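You operate a simulated robot arm through the tools that you are given. There is no shell and no other tool. Be economical: measure what you need, move in short steps, check, and stop when the job is done.

You are at the controls of a simulated robot arm. One attempt, no reset.

TASK
Clamp the yellow spool, try the no-go ring on its end, then fit the go ring.
Fine: the no-go ring goes back on the black mat.
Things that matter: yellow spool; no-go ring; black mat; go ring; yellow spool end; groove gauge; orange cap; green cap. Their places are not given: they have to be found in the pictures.

It is judged by the outcome, as a careful person would: the job done as asked, and still so three seconds after it is handed in. It fails if anything else is knocked over, pushed out of place, dropped, spilled or broken.

THE ROBOT
A 7-joint arm with a two-finger parallel gripper, fixed in place. Base frame: the origin is at the foot of the arm, x ahead of it, y to its left, z up; the work surface is at about z = 0. Units: mm, degrees, N and s.
With the tool pointing down near the work surface it reaches from about 220 to 580 mm from the base axis. Its first joint turns from -66.0 to 66.0 degrees. Payload 2.5 kg.
Tool frame: the origin (TCP) lies between the finger pads and is the grasp point; the fingertips stand 23 mm ahead of it; z points along the fingers, y is the line along which they close. Largest opening 94 mm; finger width 38, thickness 10; the body of the gripper, 54 by 96 mm, starts 39 mm behind the TCP.
Orientation is told as [roll, pitch, yaw] about the base's x, y, z axes, in that order, counted from this pose: with the fingers straight down and closing along the base's y, the tool's x points along the base's -x, its y along +y and its z along -z.

THE INTERFACE
- The arm moves only by the tool apply_moves. Its argument "deltas" is a list that holds one entry, the list of rows, each a list of 7 numbers: the shift along the base's x, y, z in mm, then the turn, a rotation vector about the base's x, y, z in degrees, then the opening, from 0 (shut) to 1 (fully open). In form: [[[dx, dy, dz, rx, ry, rz, hand], ...]]. A call has 1 to 8 rows; each row shifts and turns the commanded pose from where the row before left it. Each row takes 0.2 s and may step no farther than 50 mm and 8.6 degrees from the row before; otherwise, or with a gripper value out of range, the whole call is refused. A pose out of reach is approached as far as the arm can. The call stops where the force on the tool passes 70 N (or 10 N more than at its start, if that is more) or the arm is blocked; 0.2 s more then pass. The fingers move at their own pace (about 108 mm/s each) and stop on an object; they squeeze with about 30 N. The grip force told is the motor's: it shows also when the fingers shut on nothing. Time passes only in rows, and 0.2 s behind the last, so rows that do not move let the fingers close. The reply holds the time, the measured pose of the TCP, the force on the tool along the base axes, the opening and the grip force, in the units named above and with some noise, and new pictures: "show" is both (left out), scene, wrist or none.
- Cameras (640 x 400 px; columns grow to the right, rows downward): "scene" is fixed at [66.2, -388.8, 530.8]; the picture's right is [1.00, 0.04, 0.00], its down [0.03, -0.66, -0.75] and it looks along [-0.03, 0.75, -0.66] (base axes); focal length 251 px, centre (320, 200). "wrist" rides on the gripper at [-39, 0, -44] in the tool frame; the picture's right is [0.00, -1.00, 0.00], its down [0.97, 0.00, -0.24] and it looks along [0.24, 0.00, 0.97] (tool axes); focal length 218 px, centre (320, 200).
- measure_at(camera, pixels): for up to 12 pixels [column, row] of the newest picture of that camera ("zoom" is the newest enlarged one), the place [x, y, z] in the base frame of the surface seen there, good to about 2 mm, but the place of the scene camera against the robot may be out by one fixed shift of up to 12 mm in any direction. No time passes.
- enlarge(camera, box): a new picture of the part [left, top, right, bottom] of that camera's present view, enlarged. No time passes.
- hand_in(): hands the job in; it is judged then, once.

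Keep the steps short. Do not move on a guess: measure, check each grasp and each placing, and mend mistakes. In all there are 80 turns and 150 pictures (those below and enlarged ones count). Leave the gripper open and the arm clear of the work at the hand-in unless told otherwise, and finish with a single line.

The tools are called as name(argument=value, ...) on one line, values as JSON. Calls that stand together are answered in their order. apply_moves: Moves the arm, as the interface text tells. Its arguments: {"type":"object","properties":{"deltas":{"type":"array"},"show":{"type":"string","enum":["both","scene","wrist","none"]}},"required":["deltas"]} The other tools are called the same way: measure_at (camera, pixels) gives the place of the surface under pixels of a picture; enlarge (camera, box) takes an enlarged picture of a part of a camera's view; hand_in () hands the job in.

At the start:

```text
clock: 0.0
tcp_pos: [336.2, 40.0, 307.2]
tool_rot: [0.0, 0.0, 0.0]
contact_force: [0.3, 0.1, -0.9]
opening: 93.8
gripper_force: 0.0
```

scene: 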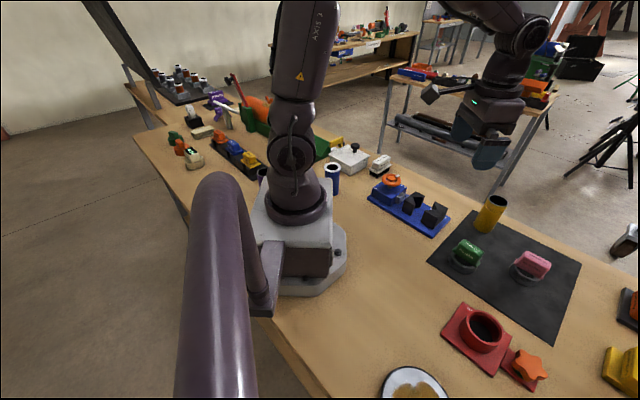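
wrist: 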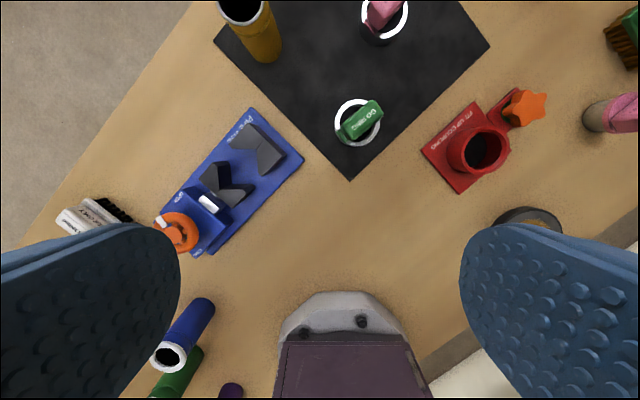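

I see a black mat with a yellow cylinder, a green "GO" ring and a pink ring, a blue V-block fixture and a red fixture. I'll enlarge both views to identify them.

enlarge(camera="wrist", box=[200, 0, 500, 190])

enlarge(camera="scene", box=[340, 150, 600, 312])

enlarge(camera="wrist", box=[40, 90, 320, 270])

enlarge(camera="wrist", box=[400, 60, 640, 240])

enlarge(camera="scene", box=[140, 80, 400, 242])

```text
2.11 times, centred on (350, 95) of wrist
```

zoom: 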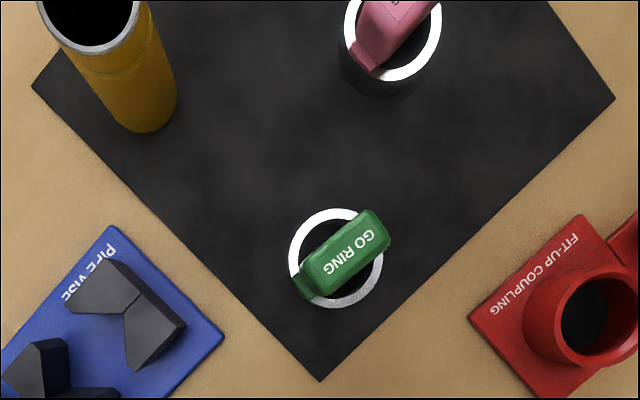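

```text
2.46 times, centred on (470, 231) of scene
```

zoom: 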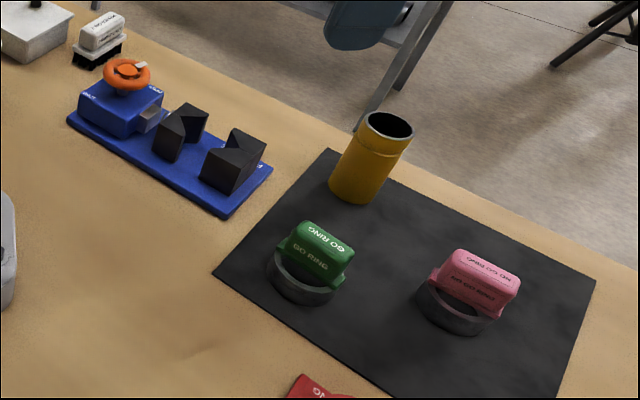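

```text
2.22 times, centred on (180, 180) of wrist
```

zoom: 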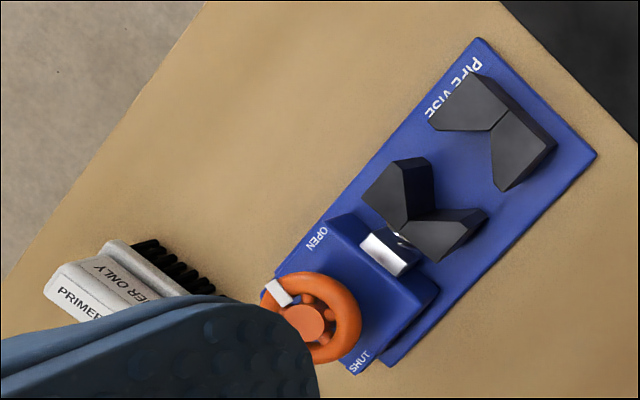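

```text
2.22 times, centred on (520, 150) of wrist
```

zoom: 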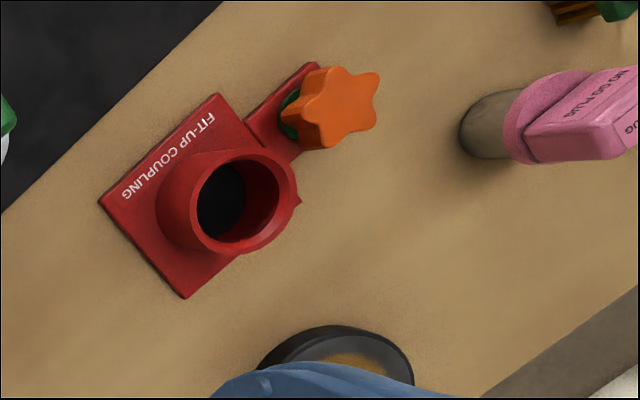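

```text
2.46 times, centred on (270, 161) of scene
```

zoom: 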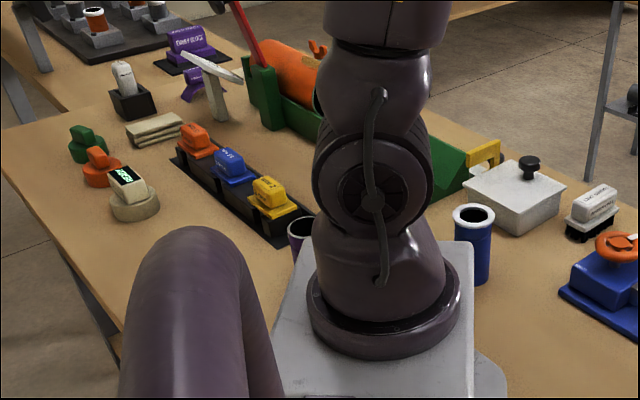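

The pipe vise (blue) has two V jaws and an orange handwheel with OPEN and SHUT marks. The spool looks set to stand upright between the jaws. I'll measure the key parts from the current wrist view.

measure_at(camera="wrist", pixels=[[216, 182], [256, 150], [222, 200], [263, 160], [177, 232], [163, 222], [304, 158], [250, 108], [192, 257], [360, 120], [350, 180], [208, 203]])

apply_moves(deltas=[[[30, -10, 10, 0, 0, 0, 1], [30, -10, 10, 0, 0, 0, 1], [30, -10, 10, 0, 0, 0, 1], [0, 0, 0, 0, 0, 0, 1]]])

```text
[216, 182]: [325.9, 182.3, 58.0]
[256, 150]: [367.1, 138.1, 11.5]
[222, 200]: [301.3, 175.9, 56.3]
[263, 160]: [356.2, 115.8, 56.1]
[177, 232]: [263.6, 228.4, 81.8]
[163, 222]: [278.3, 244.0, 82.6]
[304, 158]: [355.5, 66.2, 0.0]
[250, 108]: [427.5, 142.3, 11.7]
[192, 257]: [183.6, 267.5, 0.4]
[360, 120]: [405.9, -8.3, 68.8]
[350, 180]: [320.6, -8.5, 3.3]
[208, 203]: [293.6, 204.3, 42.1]
```

```text
clock: 1.0
tcp_pos: [426.7, 9.9, 334.8]
tool_rot: [0.0, 0.0, 0.0]
contact_force: [-0.2, 0.1, -0.3]
opening: 94.0
gripper_force: 0.0
```

scene: 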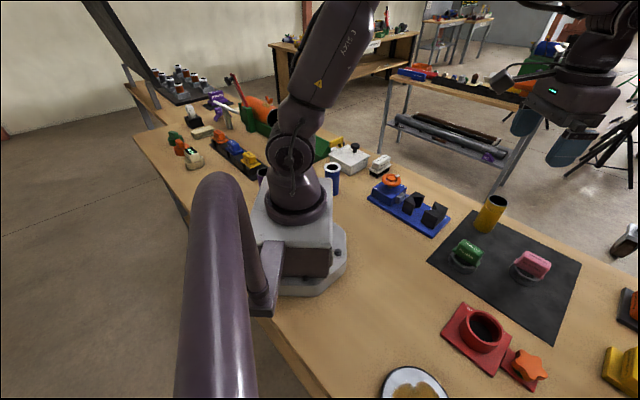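
wrist: 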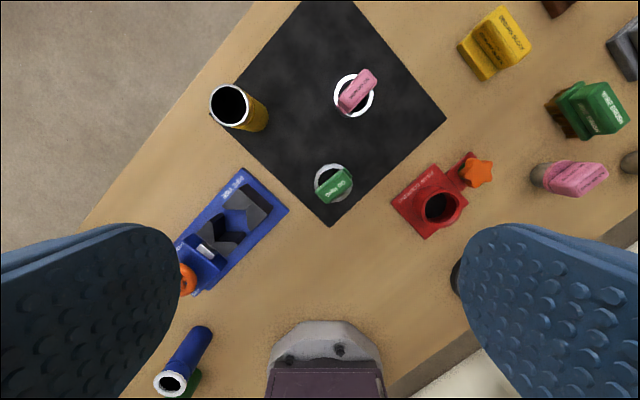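

Now the spool, pink ring and green ring are all visible. I'll enlarge and measure.

enlarge(camera="wrist", box=[150, 60, 390, 210])

measure_at(camera="wrist", pixels=[[213, 102], [247, 106], [230, 86], [229, 125], [266, 112], [340, 90], [371, 104], [355, 93], [317, 180], [350, 182], [332, 167], [332, 183]])

```text
2.67 times, centred on (270, 135) of wrist
```

zoom: 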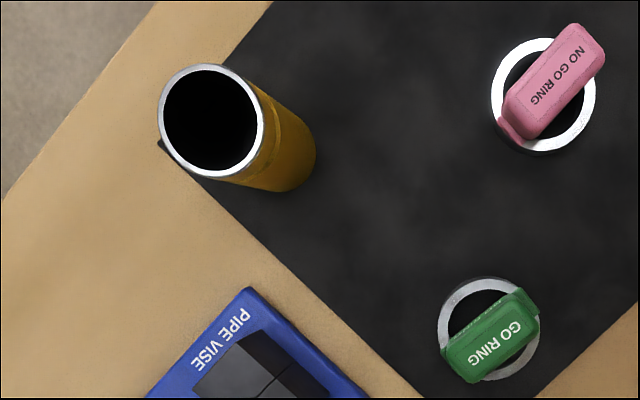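

```text
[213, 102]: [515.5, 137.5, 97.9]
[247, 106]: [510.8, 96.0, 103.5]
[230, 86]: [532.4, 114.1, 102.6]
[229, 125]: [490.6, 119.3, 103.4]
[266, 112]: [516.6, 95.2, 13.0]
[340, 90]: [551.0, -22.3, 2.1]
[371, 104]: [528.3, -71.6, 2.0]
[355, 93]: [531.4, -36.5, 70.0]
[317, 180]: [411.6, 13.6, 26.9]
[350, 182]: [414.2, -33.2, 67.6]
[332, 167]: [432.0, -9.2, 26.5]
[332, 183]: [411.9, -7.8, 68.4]
```

Spool: centre about (511,117), top at z≈104, diameter ≈44. Next I'll look at the vise from above.

apply_moves(deltas=[[[-15, 39, -15, 0, 0, 0, 1], [-15, 39, -20, 0, 0, 0, 1], [-15, 39, -20, 0, 0, 0, 1], [-15, 38, -20, 0, 0, 0, 1], [0, 0, 0, 0, 0, 0, 1]]], show="wrist")

```text
clock: 2.2
tcp_pos: [366.2, 166.0, 261.8]
tool_rot: [0.1, -0.1, 0.1]
contact_force: [0.1, 0.5, 0.2]
opening: 93.9
gripper_force: 0.1
```

wrist: 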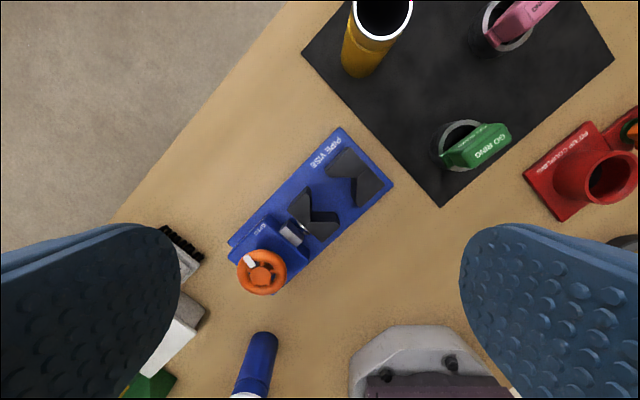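

enlarge(camera="wrist", box=[210, 120, 410, 300])

```text
2.22 times, centred on (310, 210) of wrist
```

zoom: 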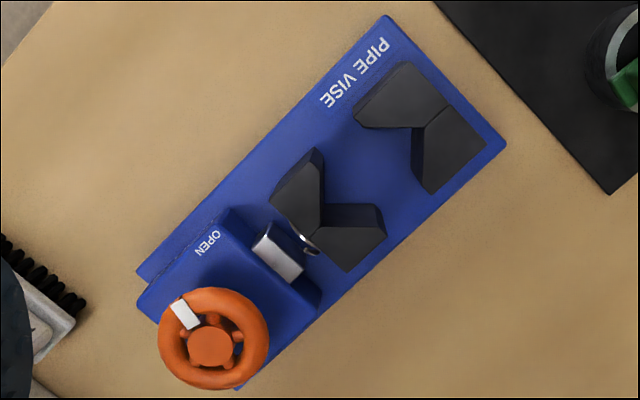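

measure_at(camera="zoom", pixels=[[317, 155], [378, 209], [318, 222], [360, 122], [422, 190], [420, 122], [275, 195], [345, 268], [404, 66], [482, 142], [380, 165], [335, 195]])

measure_at(camera="zoom", pixels=[[186, 313], [210, 345], [165, 335], [262, 345], [215, 293], [205, 385], [210, 240], [388, 22], [505, 145], [278, 250], [240, 380], [300, 310]])

```text
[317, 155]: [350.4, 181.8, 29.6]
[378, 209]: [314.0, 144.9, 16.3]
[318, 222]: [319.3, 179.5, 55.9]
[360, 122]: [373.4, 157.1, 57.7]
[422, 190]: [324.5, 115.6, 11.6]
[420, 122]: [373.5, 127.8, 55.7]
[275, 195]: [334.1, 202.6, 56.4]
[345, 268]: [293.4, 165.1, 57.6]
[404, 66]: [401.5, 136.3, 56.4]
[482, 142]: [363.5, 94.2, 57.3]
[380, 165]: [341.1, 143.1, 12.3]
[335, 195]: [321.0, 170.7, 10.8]
```

```text
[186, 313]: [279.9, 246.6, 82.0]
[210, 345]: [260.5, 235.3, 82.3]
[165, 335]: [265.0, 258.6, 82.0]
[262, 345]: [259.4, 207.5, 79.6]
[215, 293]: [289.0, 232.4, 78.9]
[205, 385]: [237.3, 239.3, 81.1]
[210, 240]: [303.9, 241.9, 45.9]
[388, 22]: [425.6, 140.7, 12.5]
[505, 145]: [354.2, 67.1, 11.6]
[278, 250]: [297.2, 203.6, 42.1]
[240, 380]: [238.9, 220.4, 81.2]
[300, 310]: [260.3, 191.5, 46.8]
```

Jaw roots are at about (319,180) and (373,128), tops at z≈57, plate top at z≈12. The pocket centre is at about (348,150). I'll move over the spool with the hand open.

apply_moves(deltas=[[[36, -12, -15, 0, 0, 0, 1], [36, -12, -20, 0, 0, 0, 1], [36, -12, -20, 0, 0, 0, 1], [37.3, -13.2, -20, 0, 0, 0, 1], [0, 0, 0, 0, 0, 0, 1]]])

```text
clock: 3.4
tcp_pos: [510.6, 116.8, 186.8]
tool_rot: [-0.1, 0.0, 0.2]
contact_force: [-0.1, 0.0, -0.4]
opening: 93.6
gripper_force: 0.1
```

scene: 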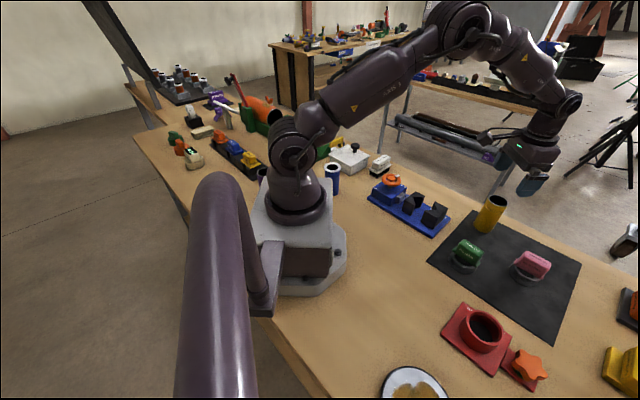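
wrist: 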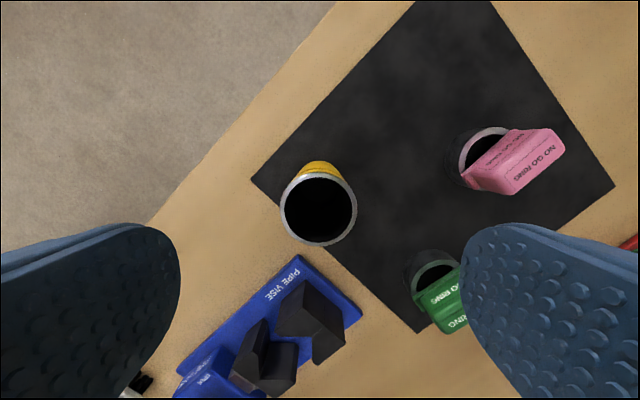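

The spool is centred in the wrist picture at column 320. I'll check its centre and look at the ring handles.

measure_at(camera="wrist", pixels=[[281, 210], [355, 210], [318, 243], [319, 175], [319, 165], [486, 131], [470, 180], [510, 165], [545, 140], [415, 262], [433, 253], [450, 295]])

enlarge(camera="wrist", box=[380, 100, 580, 340])

```text
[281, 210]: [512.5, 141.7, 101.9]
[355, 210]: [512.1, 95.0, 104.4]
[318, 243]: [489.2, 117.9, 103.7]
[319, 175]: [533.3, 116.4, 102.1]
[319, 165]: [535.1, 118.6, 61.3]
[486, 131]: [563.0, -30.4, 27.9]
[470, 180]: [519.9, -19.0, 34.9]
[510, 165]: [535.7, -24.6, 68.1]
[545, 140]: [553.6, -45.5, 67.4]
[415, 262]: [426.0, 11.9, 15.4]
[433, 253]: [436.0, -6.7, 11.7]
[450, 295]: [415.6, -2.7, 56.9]
```

```text
1.67 times, centred on (480, 220) of wrist
```

zoom: 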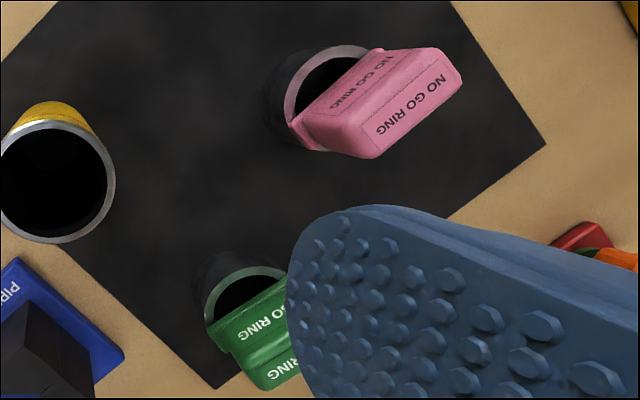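

The spool is at (511.5,118). I'll go straight down to z 74 and close.

apply_moves(deltas=[[[0.5, 1, -40, 0, 0, 0, 1], [0, 0, -40, 0, 0, 0, 1], [0, 0, -32.5, 0, 0, 0, 1], [0, 0, 0, 0, 0, 0, 1], [0, 0, 0, 0, 0, 0, 0.3], [0, 0, 0, 0, 0, 0, 0.3], [0, 0, 0, 0, 0, 0, 0.3]]])

```text
clock: 5.0
tcp_pos: [511.5, 118.2, 73.4]
tool_rot: [0.0, 0.0, -0.1]
contact_force: [0.6, -1.4, -1.0]
opening: 47.5
gripper_force: 29.9
```

scene: 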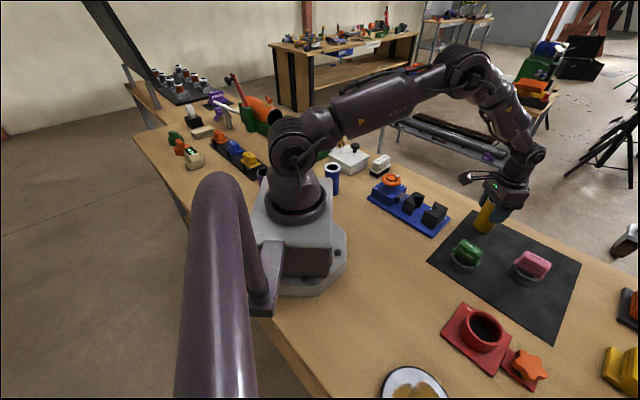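
wrist: 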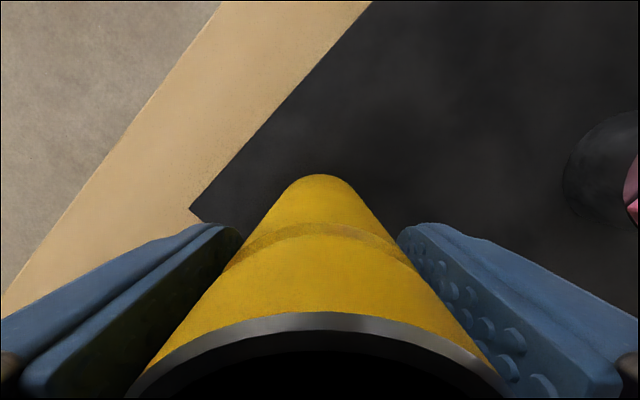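

The spool is gripped at 47.5 mm, force 30 N. I'll lift it and carry it to just behind the vise, high up, so the wrist camera can see the jaws past the spool.

apply_moves(deltas=[[[0, 0, 30, 0, 0, 0, 0.3], [0, 0, 40, 0, 0, 0, 0.3], [0, 0, 40, 0, 0, 0, 0.3], [-45, 7, 0, 0, 0, 0, 0.3], [-45, 7, 0, 0, 0, 0, 0.3], [-45, 7, 0, 0, 0, 0, 0.3], [-45, 7, 0, 0, 0, 0, 0.3], [-41, 7, 0, 0, 0, 0, 0.3]]])

```text
clock: 6.8
tcp_pos: [289.6, 152.9, 183.1]
tool_rot: [0.0, 0.0, -0.1]
contact_force: [0.5, -0.8, -3.6]
opening: 47.4
gripper_force: 29.4
```

scene: 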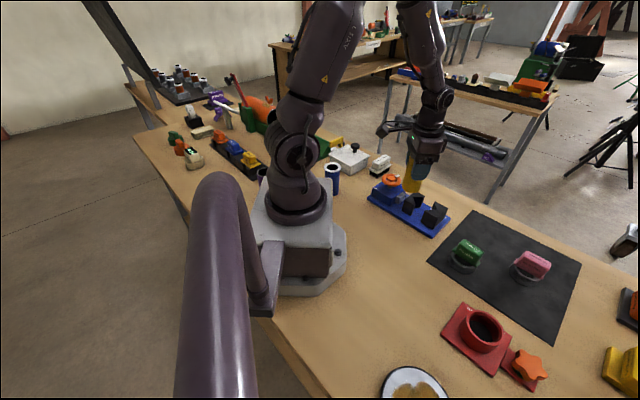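
wrist: 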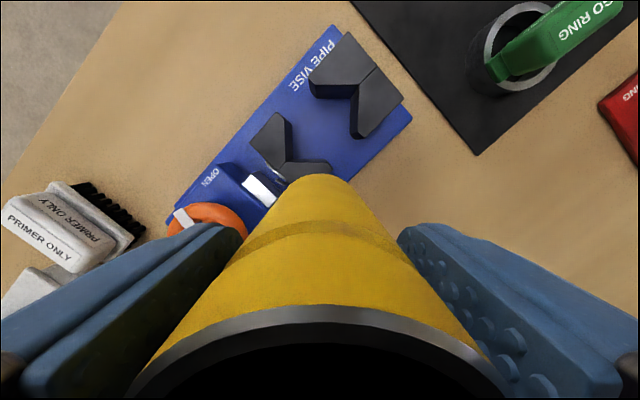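

enlarge(camera="wrist", box=[220, 20, 430, 200])

```text
2.22 times, centred on (325, 110) of wrist
```

zoom: 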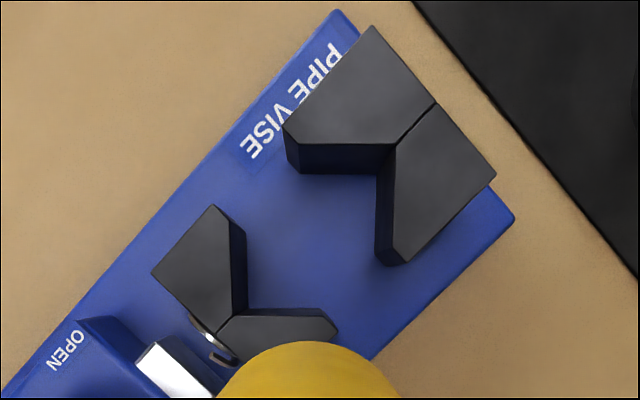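

measure_at(camera="zoom", pixels=[[392, 142], [398, 148], [231, 310], [235, 318], [288, 126], [396, 246], [213, 210], [334, 328], [372, 30], [490, 180], [395, 143], [232, 316]])

```text
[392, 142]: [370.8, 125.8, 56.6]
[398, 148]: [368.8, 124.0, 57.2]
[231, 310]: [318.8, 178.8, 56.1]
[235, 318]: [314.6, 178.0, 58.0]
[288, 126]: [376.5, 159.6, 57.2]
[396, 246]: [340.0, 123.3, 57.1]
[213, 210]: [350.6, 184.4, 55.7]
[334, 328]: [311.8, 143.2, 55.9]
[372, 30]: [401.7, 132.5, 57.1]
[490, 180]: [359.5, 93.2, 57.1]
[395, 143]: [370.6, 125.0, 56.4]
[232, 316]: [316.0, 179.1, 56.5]
```

The pocket centre from tips and roots is (344.5,152.5). I'll move over it, then lower to just above the jaw tops.

apply_moves(deltas=[[[30, 0, 0, 0, 0, 0, 0.3], [24.9, -0.4, 0, 0, 0, 0, 0.3], [0, 0, 0, 0, 0, 0, 0.3], [0, 0, -30, 0, 0, 0, 0.3], [0, 0, -18, 0, 0, 0, 0.3], [0, 0, 0, 0, 0, 0, 0.3]]])

enlarge(camera="scene", box=[350, 130, 480, 250])

```text
clock: 8.2
tcp_pos: [345.2, 152.2, 135.7]
tool_rot: [0.0, 0.0, -0.1]
contact_force: [-0.3, -0.4, -2.7]
opening: 47.5
gripper_force: 29.7
```

scene: 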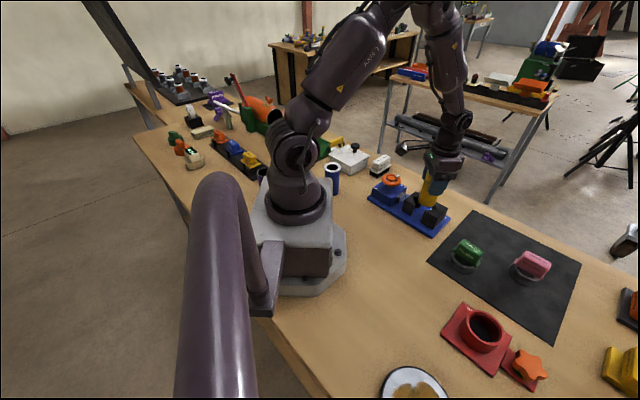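
wrist: 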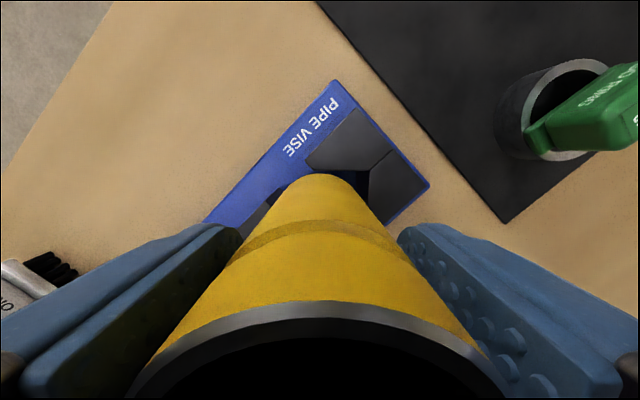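

```text
3.33 times, centred on (415, 190) of scene
```

zoom: 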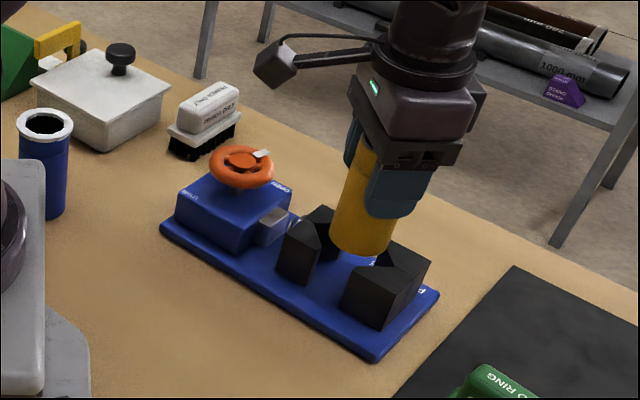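

It's aligned over the pocket. I'll lower in small steps, watching the force.

apply_moves(deltas=[[[0, 0, -14, 0, 0, 0, 0.3], [0, 0, -12, 0, 0, 0, 0.3], [0, 0, -10, 0, 0, 0, 0.3], [0, 0, -8, 0, 0, 0, 0.3], [0, 0, -5, 0, 0, 0, 0.3], [0, 0, -2, 0, 0, 0, 0.3]]])

enlarge(camera="scene", box=[350, 130, 480, 250])

```text
clock: 9.6
tcp_pos: [345.9, 151.0, 85.7]
tool_rot: [-0.1, 0.1, -0.2]
contact_force: [-3.1, -1.0, 5.3]
opening: 47.7
gripper_force: 30.2
```

scene: 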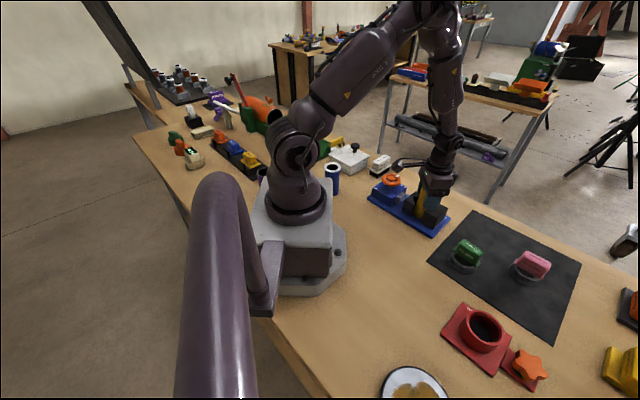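
wrist: 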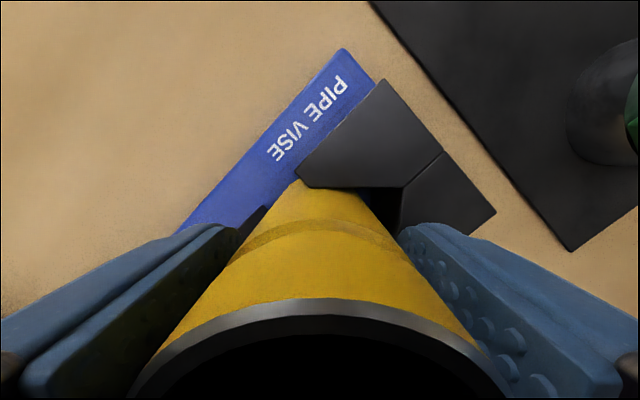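

```text
3.33 times, centred on (415, 190) of scene
```

zoom: 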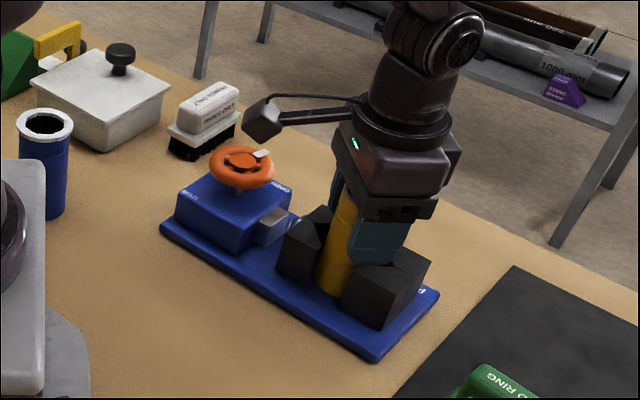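

There's a light contact (z about +8 N relative to before) near the bottom. I'll lower another 3 mm slowly.

apply_moves(deltas=[[[-0.5, 0.5, -1.5, 0, 0, 0, 0.3], [0, 0, -1, 0, 0, 0, 0.3], [0, 0, 0, 0, 0, 0, 0.3]]], show="none")

```text
clock: 10.4
tcp_pos: [345.0, 152.4, 82.7]
tool_rot: [0.0, -0.2, 0.0]
contact_force: [1.5, -7.1, 20.2]
opening: 47.5
gripper_force: 30.0
```

z force is 20 N at z 82.7, as expected for sitting on the plate. I'll release gently and rise straight up.

apply_moves(deltas=[[[0, 0, 0.5, 0, 0, 0, 0.3], [0, 0, 0, 0, 0, 0, 0.6], [0, 0, 0, 0, 0, 0, 0.9], [0, 0, 0, 0, 0, 0, 0.9], [0, 0, 40, 0, 0, 0, 0.9], [0, 0, 45, 0, 0, 0, 0.9], [0, 0, 0, 0, 0, 0, 0.9]]])

enlarge(camera="scene", box=[350, 130, 480, 250])

```text
clock: 12.0
tcp_pos: [345.0, 152.6, 167.1]
tool_rot: [0.0, 0.0, 0.0]
contact_force: [0.4, 0.1, -1.3]
opening: 84.7
gripper_force: 0.0
```

scene: 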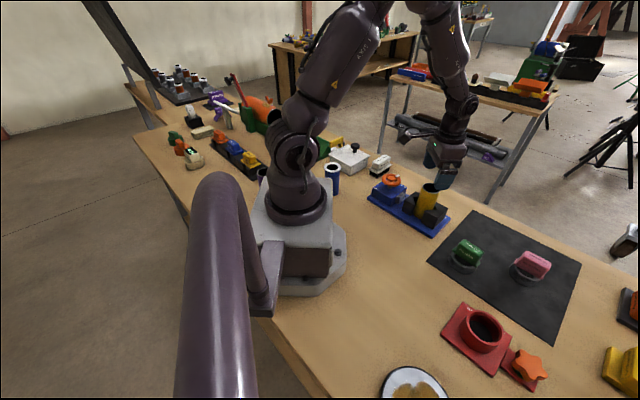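
wrist: 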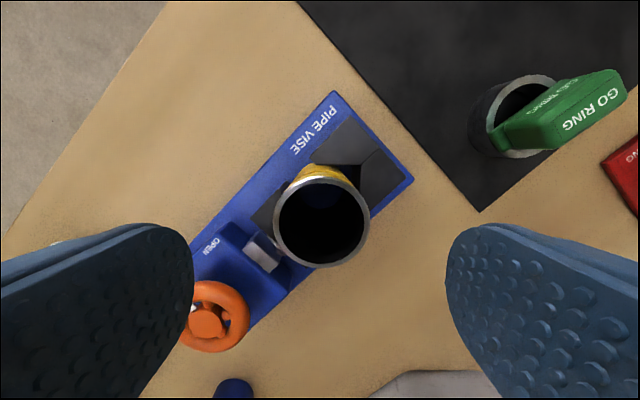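

```text
3.33 times, centred on (415, 190) of scene
```

zoom: 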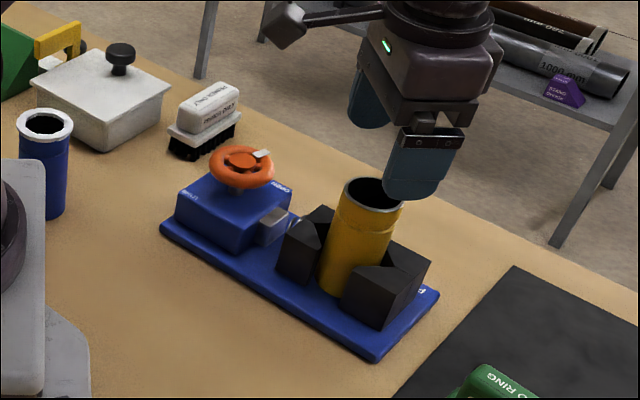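

The spool stands in the vise. Now I'll look at the handwheel from above.

apply_moves(deltas=[[[0, 0, 25, 0, 0, 0, 0.9], [-15, 20, 10, 0, 0, 0, 1], [-15, 30, 10, 0, 0, 0, 1], [-20, 31, 0, 0, 0, 0, 1], [0, 0, 0, 0, 0, 0, 1]]], show="wrist")

enlarge(camera="wrist", box=[240, 120, 440, 300])

```text
clock: 13.2
tcp_pos: [294.4, 234.4, 212.3]
tool_rot: [-0.1, 0.1, 0.1]
contact_force: [-0.2, 0.5, -0.1]
opening: 94.1
gripper_force: 0.1
```

wrist: 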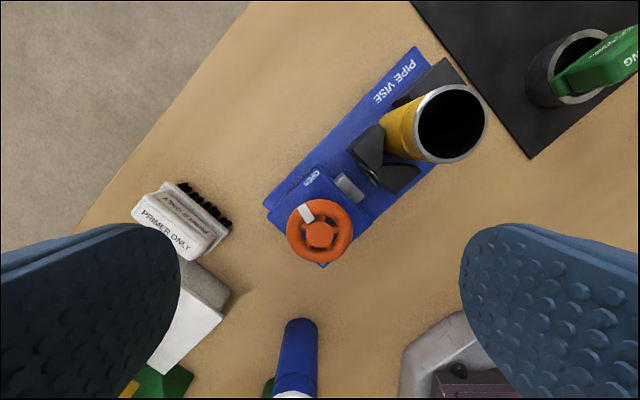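

```text
2.22 times, centred on (340, 210) of wrist
```

zoom: 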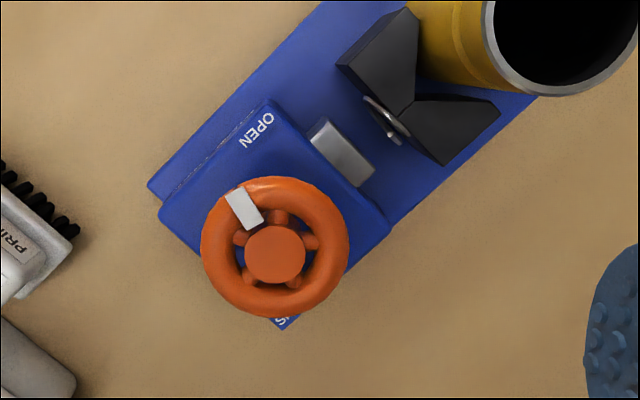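

The marker is at OPEN and SHUT is on the opposite side of the housing. I'll measure the wheel rim for its exact centre.

measure_at(camera="zoom", pixels=[[206, 250], [343, 250], [275, 180], [275, 312], [275, 255], [243, 208], [257, 130], [284, 322], [225, 205], [325, 205], [222, 295], [328, 295]])

enlarge(camera="scene", box=[350, 150, 430, 210])

```text
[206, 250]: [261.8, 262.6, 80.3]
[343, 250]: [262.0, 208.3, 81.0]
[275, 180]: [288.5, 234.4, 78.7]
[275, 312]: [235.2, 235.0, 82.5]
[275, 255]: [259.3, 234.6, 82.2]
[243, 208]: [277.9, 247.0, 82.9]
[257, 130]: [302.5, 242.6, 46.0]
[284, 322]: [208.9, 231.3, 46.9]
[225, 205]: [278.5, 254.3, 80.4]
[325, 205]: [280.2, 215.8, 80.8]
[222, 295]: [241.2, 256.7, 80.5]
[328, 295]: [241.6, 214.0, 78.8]
```

```text
6.67 times, centred on (390, 180) of scene
```

zoom: 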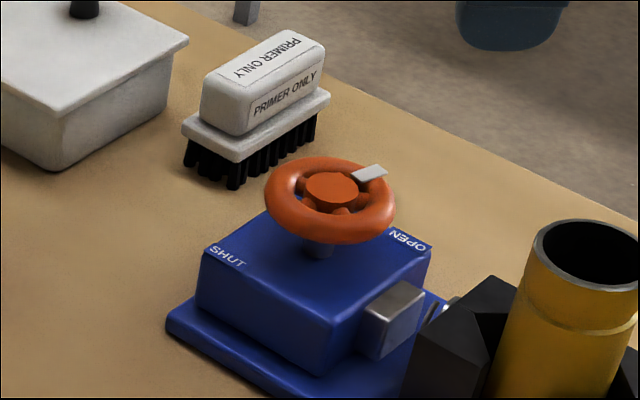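

Wheel centre is (261.3,235), dia ≈55, rim top z≈82. I'll move above it, turning the hand to about +52° so there's room to turn clockwise.

apply_moves(deltas=[[[-16, 0.6, -10, 0, 0, 8.6, 1], [-17.1, 0, -10, 0, 0, 8.6, 1], [0, 0, -10, 0, 0, 8.6, 1], [0, 0, -10, 0, 0, 8.6, 1], [0, 0, -10, 0, 0, 8.6, 1], [0, 0, -10, 0, 0, 8.6, 1], [0, 0, 0, 0, 0, 0, 1]]])

```text
clock: 14.8
tcp_pos: [260.7, 235.2, 152.8]
tool_rot: [0.0, -0.1, 51.8]
contact_force: [0.2, -0.3, -0.3]
opening: 94.1
gripper_force: 0.1
```

scene: 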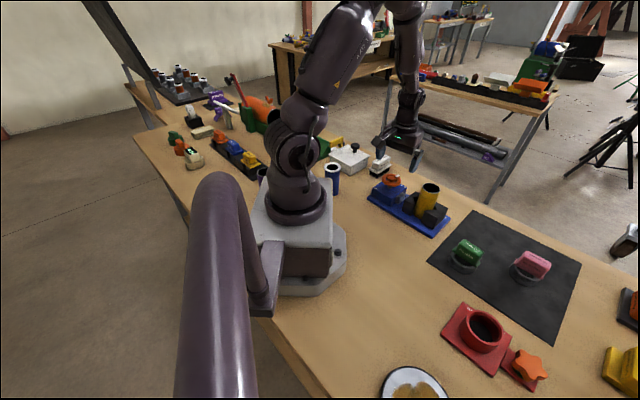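
wrist: 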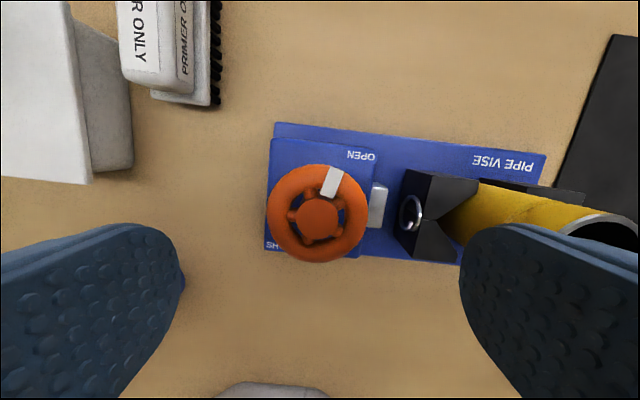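

Path clear: right finger falls between the wheel and the moving jaw, above the jaw tops. I'll go down to z 88 and close on the wheel.

apply_moves(deltas=[[[0.6, 0, -30, 0, 0, 0, 1], [0, 0, -25, 0, 0, 0, 1], [0, 0, -10, 0, 0, 0, 1], [0, 0, 0, 0, 0, 0, 0.4], [0, 0, 0, 0, 0, 0, 0.4], [0, 0, 0, 0, 0, 0, 0.4]]])

enlarge(camera="scene", box=[340, 110, 470, 230])

```text
clock: 16.2
tcp_pos: [259.9, 236.4, 87.8]
tool_rot: [0.1, 0.0, 51.8]
contact_force: [-12.0, 9.5, -3.9]
opening: 59.1
gripper_force: 44.9
```

scene: 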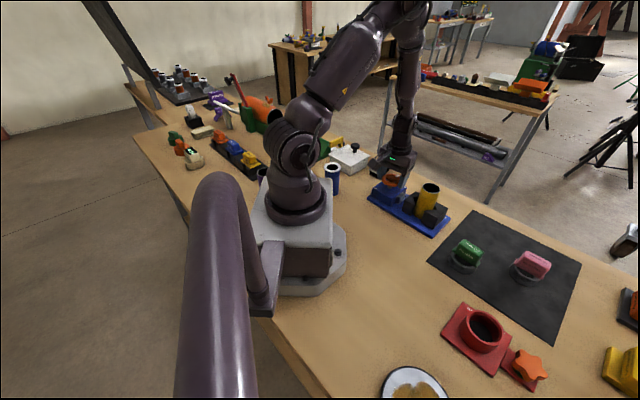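
wrist: 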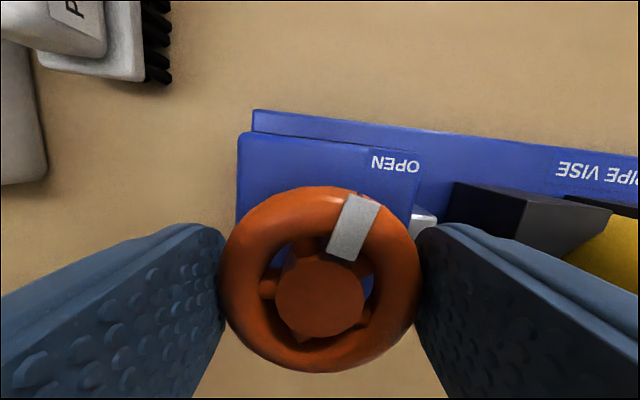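

```text
3.33 times, centred on (405, 170) of scene
```

zoom: 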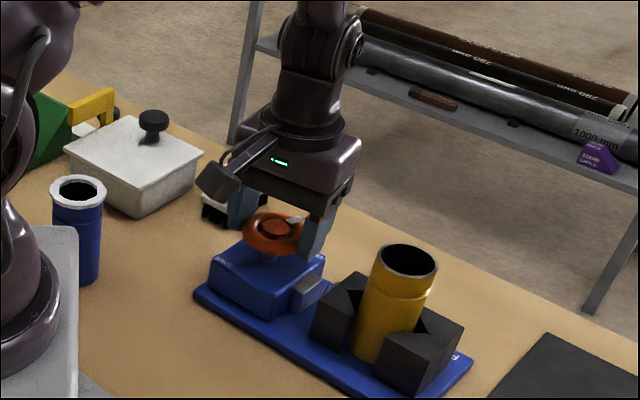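

The wheel is gripped at 59 mm. There's about 15 N side load because I'm slightly off centre, so I'll shift 2 mm towards it and turn clockwise 60° while watching the jaw.

apply_moves(deltas=[[[-1.6, 1.4, 0, 0, 0, 0, 0.4], [0, 0, 0, 0, 0, -8.6, 0.4], [0, 0, 0, 0, 0, -8.6, 0.4], [0, 0, 0, 0, 0, -8.6, 0.4], [0, 0, 0, 0, 0, -8.6, 0.4], [0, 0, 0, 0, 0, -8.6, 0.4], [0, 0, 0, 0, 0, -8.6, 0.4], [0, 0, 0, 0, 0, 0, 0.4]]])

enlarge(camera="scene", box=[340, 110, 470, 230])

```text
clock: 18.0
tcp_pos: [260.9, 234.9, 88.0]
tool_rot: [-0.2, -0.1, -0.3]
contact_force: [-5.4, -10.0, 12.0]
opening: 59.1
gripper_force: 45.5
```

scene: 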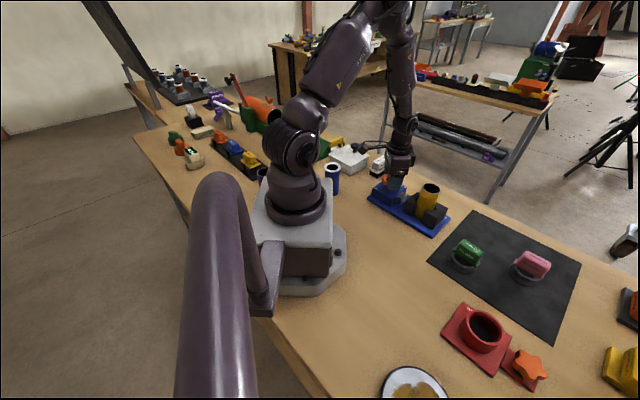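
wrist: 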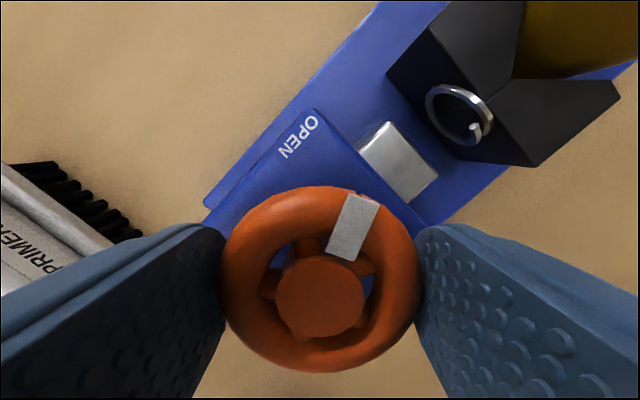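

```text
3.33 times, centred on (405, 170) of scene
```

zoom: 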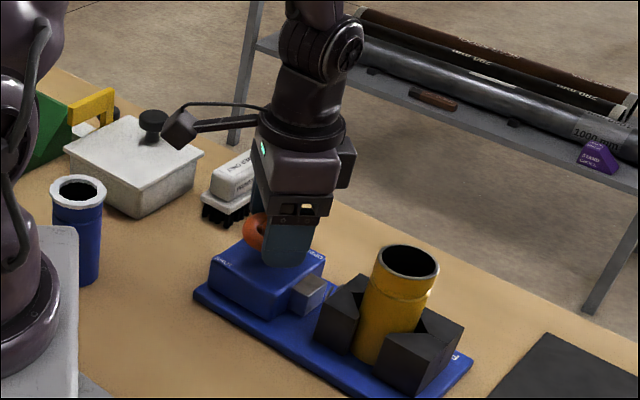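

The wheel turned with the hand and the moving jaw advanced toward the spool, so clockwise shuts it. I'll continue.

apply_moves(deltas=[[[0, 0, 0, 0, 0, -8.6, 0.4], [0, 0, 0, 0, 0, -8.6, 0.4], [0, 0, 0, 0, 0, -8.6, 0.4], [0, 0, 0, 0, 0, -8.6, 0.4], [0, 0, 0, 0, 0, -8.6, 0.4], [0, 0, 0, 0, 0, -8.6, 0.4], [0, 0, 0, 0, 0, 0, 0.4]]])

enlarge(camera="scene", box=[340, 110, 470, 230])

```text
clock: 19.6
tcp_pos: [260.3, 234.0, 86.2]
tool_rot: [-0.2, -0.1, -51.8]
contact_force: [-2.3, -21.2, 6.2]
opening: 58.0
gripper_force: 45.0
```

scene: 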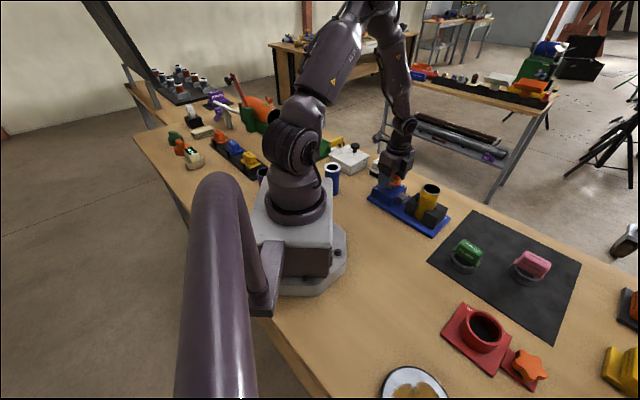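
wrist: 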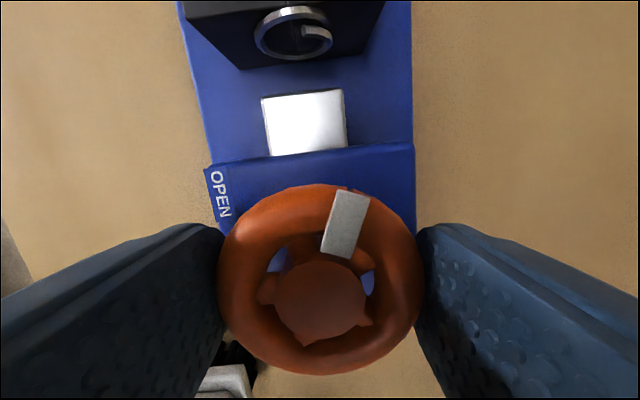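

```text
3.33 times, centred on (405, 170) of scene
```

zoom: 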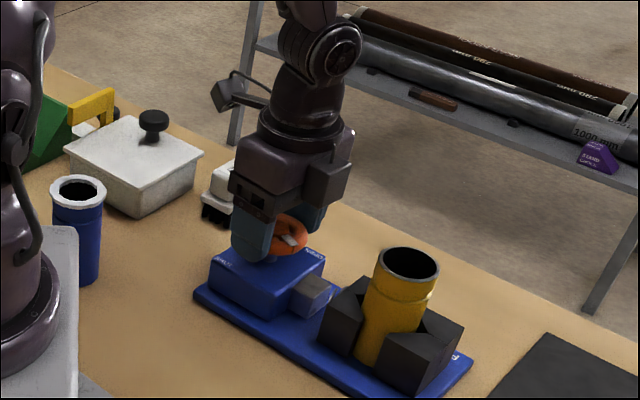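

Still turning freely. I'll relieve the side load and continue.

apply_moves(deltas=[[[0.6, -2, 1, 0, 0, 0, 0.4], [0, 0, 0, 0, 0, -8.6, 0.4], [0, 0, 0, 0, 0, -8.6, 0.4], [0, 0, 0, 0, 0, -8.6, 0.4], [0, 0, 0, 0, 0, -8.6, 0.4], [0, 0, 0, 0, 0, 0, 0.4]]])

enlarge(camera="scene", box=[340, 110, 470, 230])

```text
clock: 21.0
tcp_pos: [260.5, 234.8, 88.0]
tool_rot: [-0.2, 0.0, -86.0]
contact_force: [-8.7, 7.1, -30.8]
opening: 57.7
gripper_force: 45.4
```

scene: 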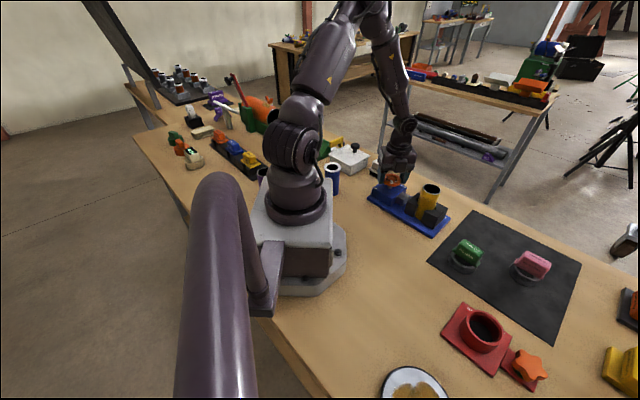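
wrist: 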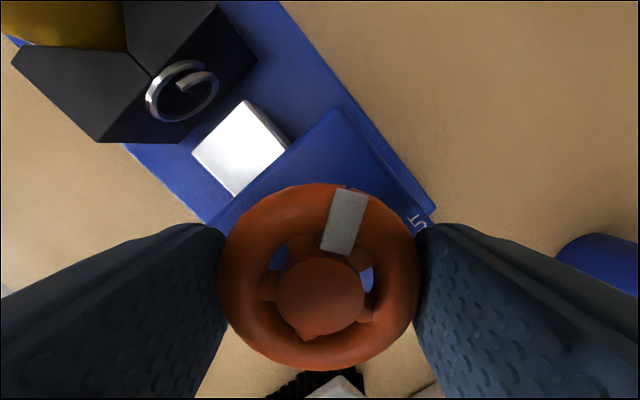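

```text
3.33 times, centred on (405, 170) of scene
```

zoom: 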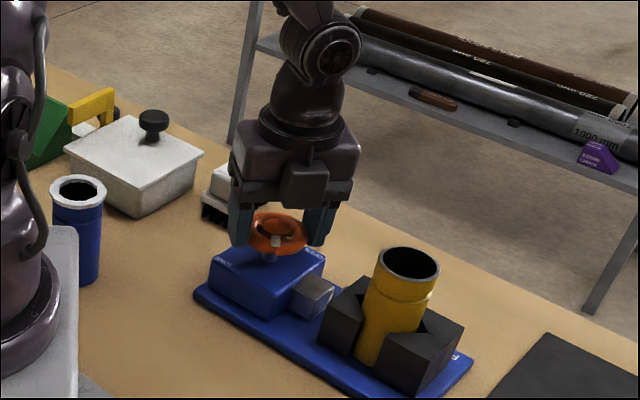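

Jaw still moving, marker pointing toward the base now. I'll take out the upward load and keep turning.

apply_moves(deltas=[[[0, 0, -1, 0, 0, 0, 0.4], [0, 0, 0, 0, 0, -8.6, 0.4], [0, 0, 0, 0, 0, -8.6, 0.4], [0, 0, 0, 0, 0, -8.6, 0.4], [0, 0, 0, 0, 0, 0, 0.4]]])

enlarge(camera="scene", box=[340, 110, 470, 230])

```text
clock: 22.2
tcp_pos: [260.3, 234.2, 88.3]
tool_rot: [-0.3, 0.0, -111.7]
contact_force: [-28.2, 0.7, 20.0]
opening: 58.0
gripper_force: 44.9
```

scene: 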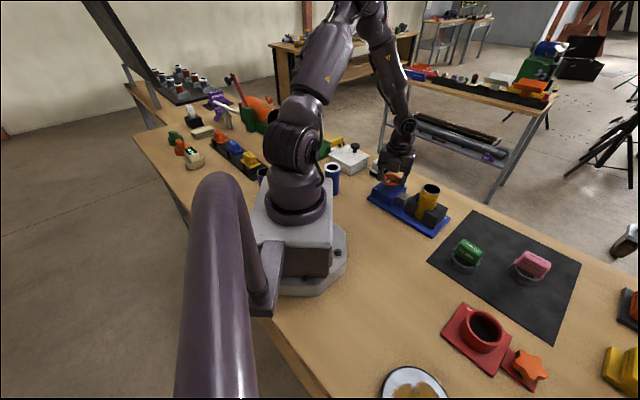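
wrist: 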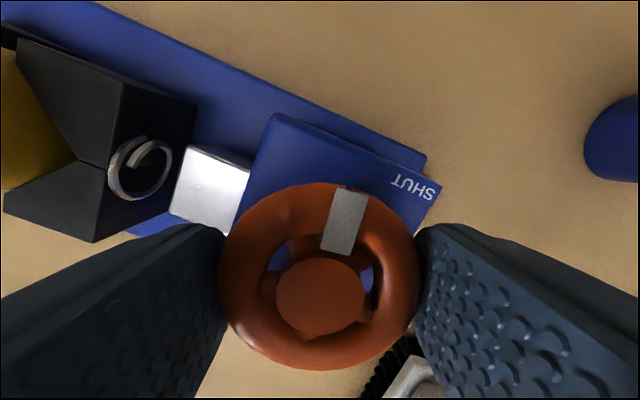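

```text
3.33 times, centred on (405, 170) of scene
```

zoom: 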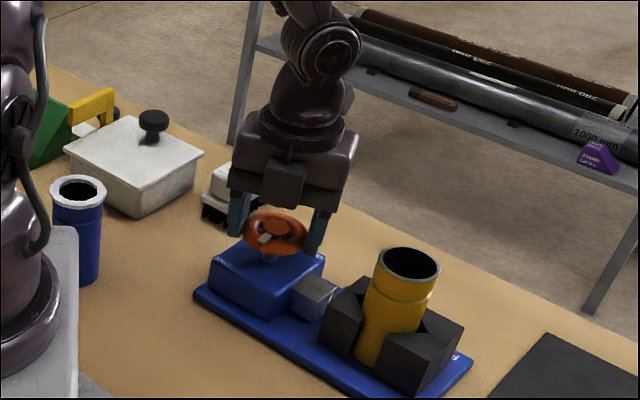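

apply_moves(deltas=[[[-0.5, 0, -0.3, 0, 0, -8.6, 0.4], [0, 0, 0, 0, 0, -8.6, 0.4], [0, 0, 0, 0, 0, -8.6, 0.4], [0, 0, 0, 0, 0, 0, 0.4]]])

enlarge(camera="scene", box=[340, 110, 470, 230])

```text
clock: 23.2
tcp_pos: [258.8, 234.9, 87.8]
tool_rot: [-0.2, -0.1, -137.6]
contact_force: [-23.0, 8.5, 30.3]
opening: 58.0
gripper_force: 44.7
```

scene: 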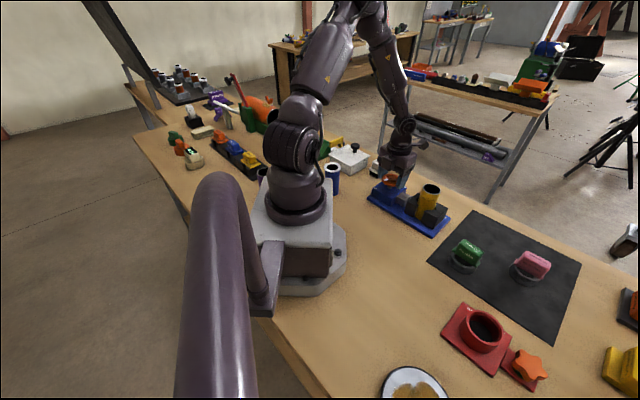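
wrist: 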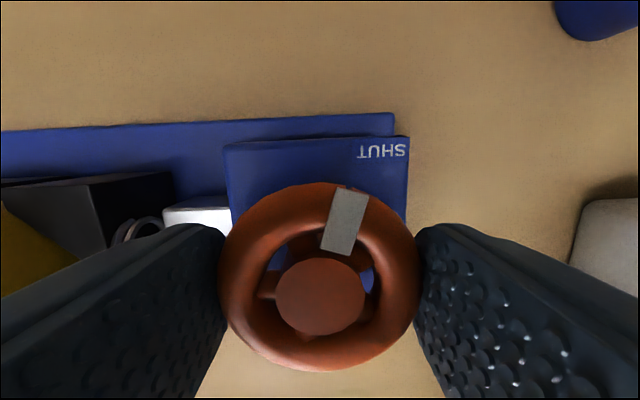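

```text
3.33 times, centred on (405, 170) of scene
```

zoom: 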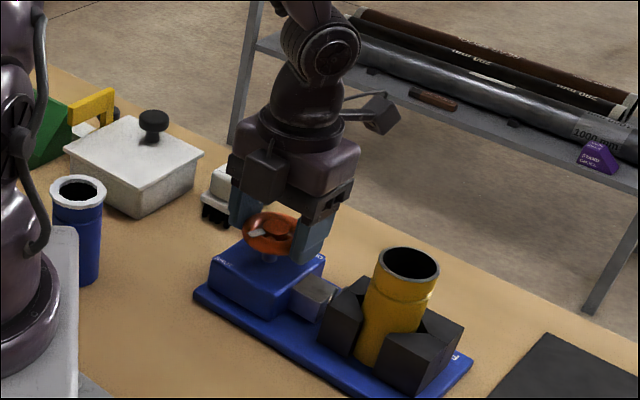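

The marker now sits at SHUT the way it first sat at OPEN. I'll try a little further to feel for a firm stop.

apply_moves(deltas=[[[0, 0, -0.5, 0, 0, -8.6, 0.4], [0, 0, 0, 0, 0, 0, 0.4]]], show="wrist")

```text
clock: 23.8
tcp_pos: [260.4, 235.1, 87.5]
tool_rot: [-0.2, -0.1, -146.3]
contact_force: [-21.8, 13.5, 31.4]
opening: 58.0
gripper_force: 45.1
```

wrist: 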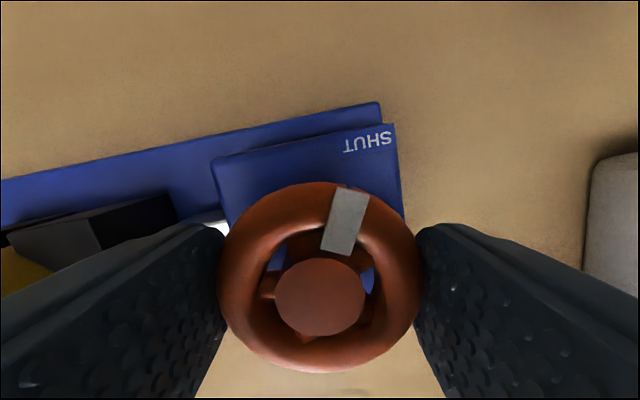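

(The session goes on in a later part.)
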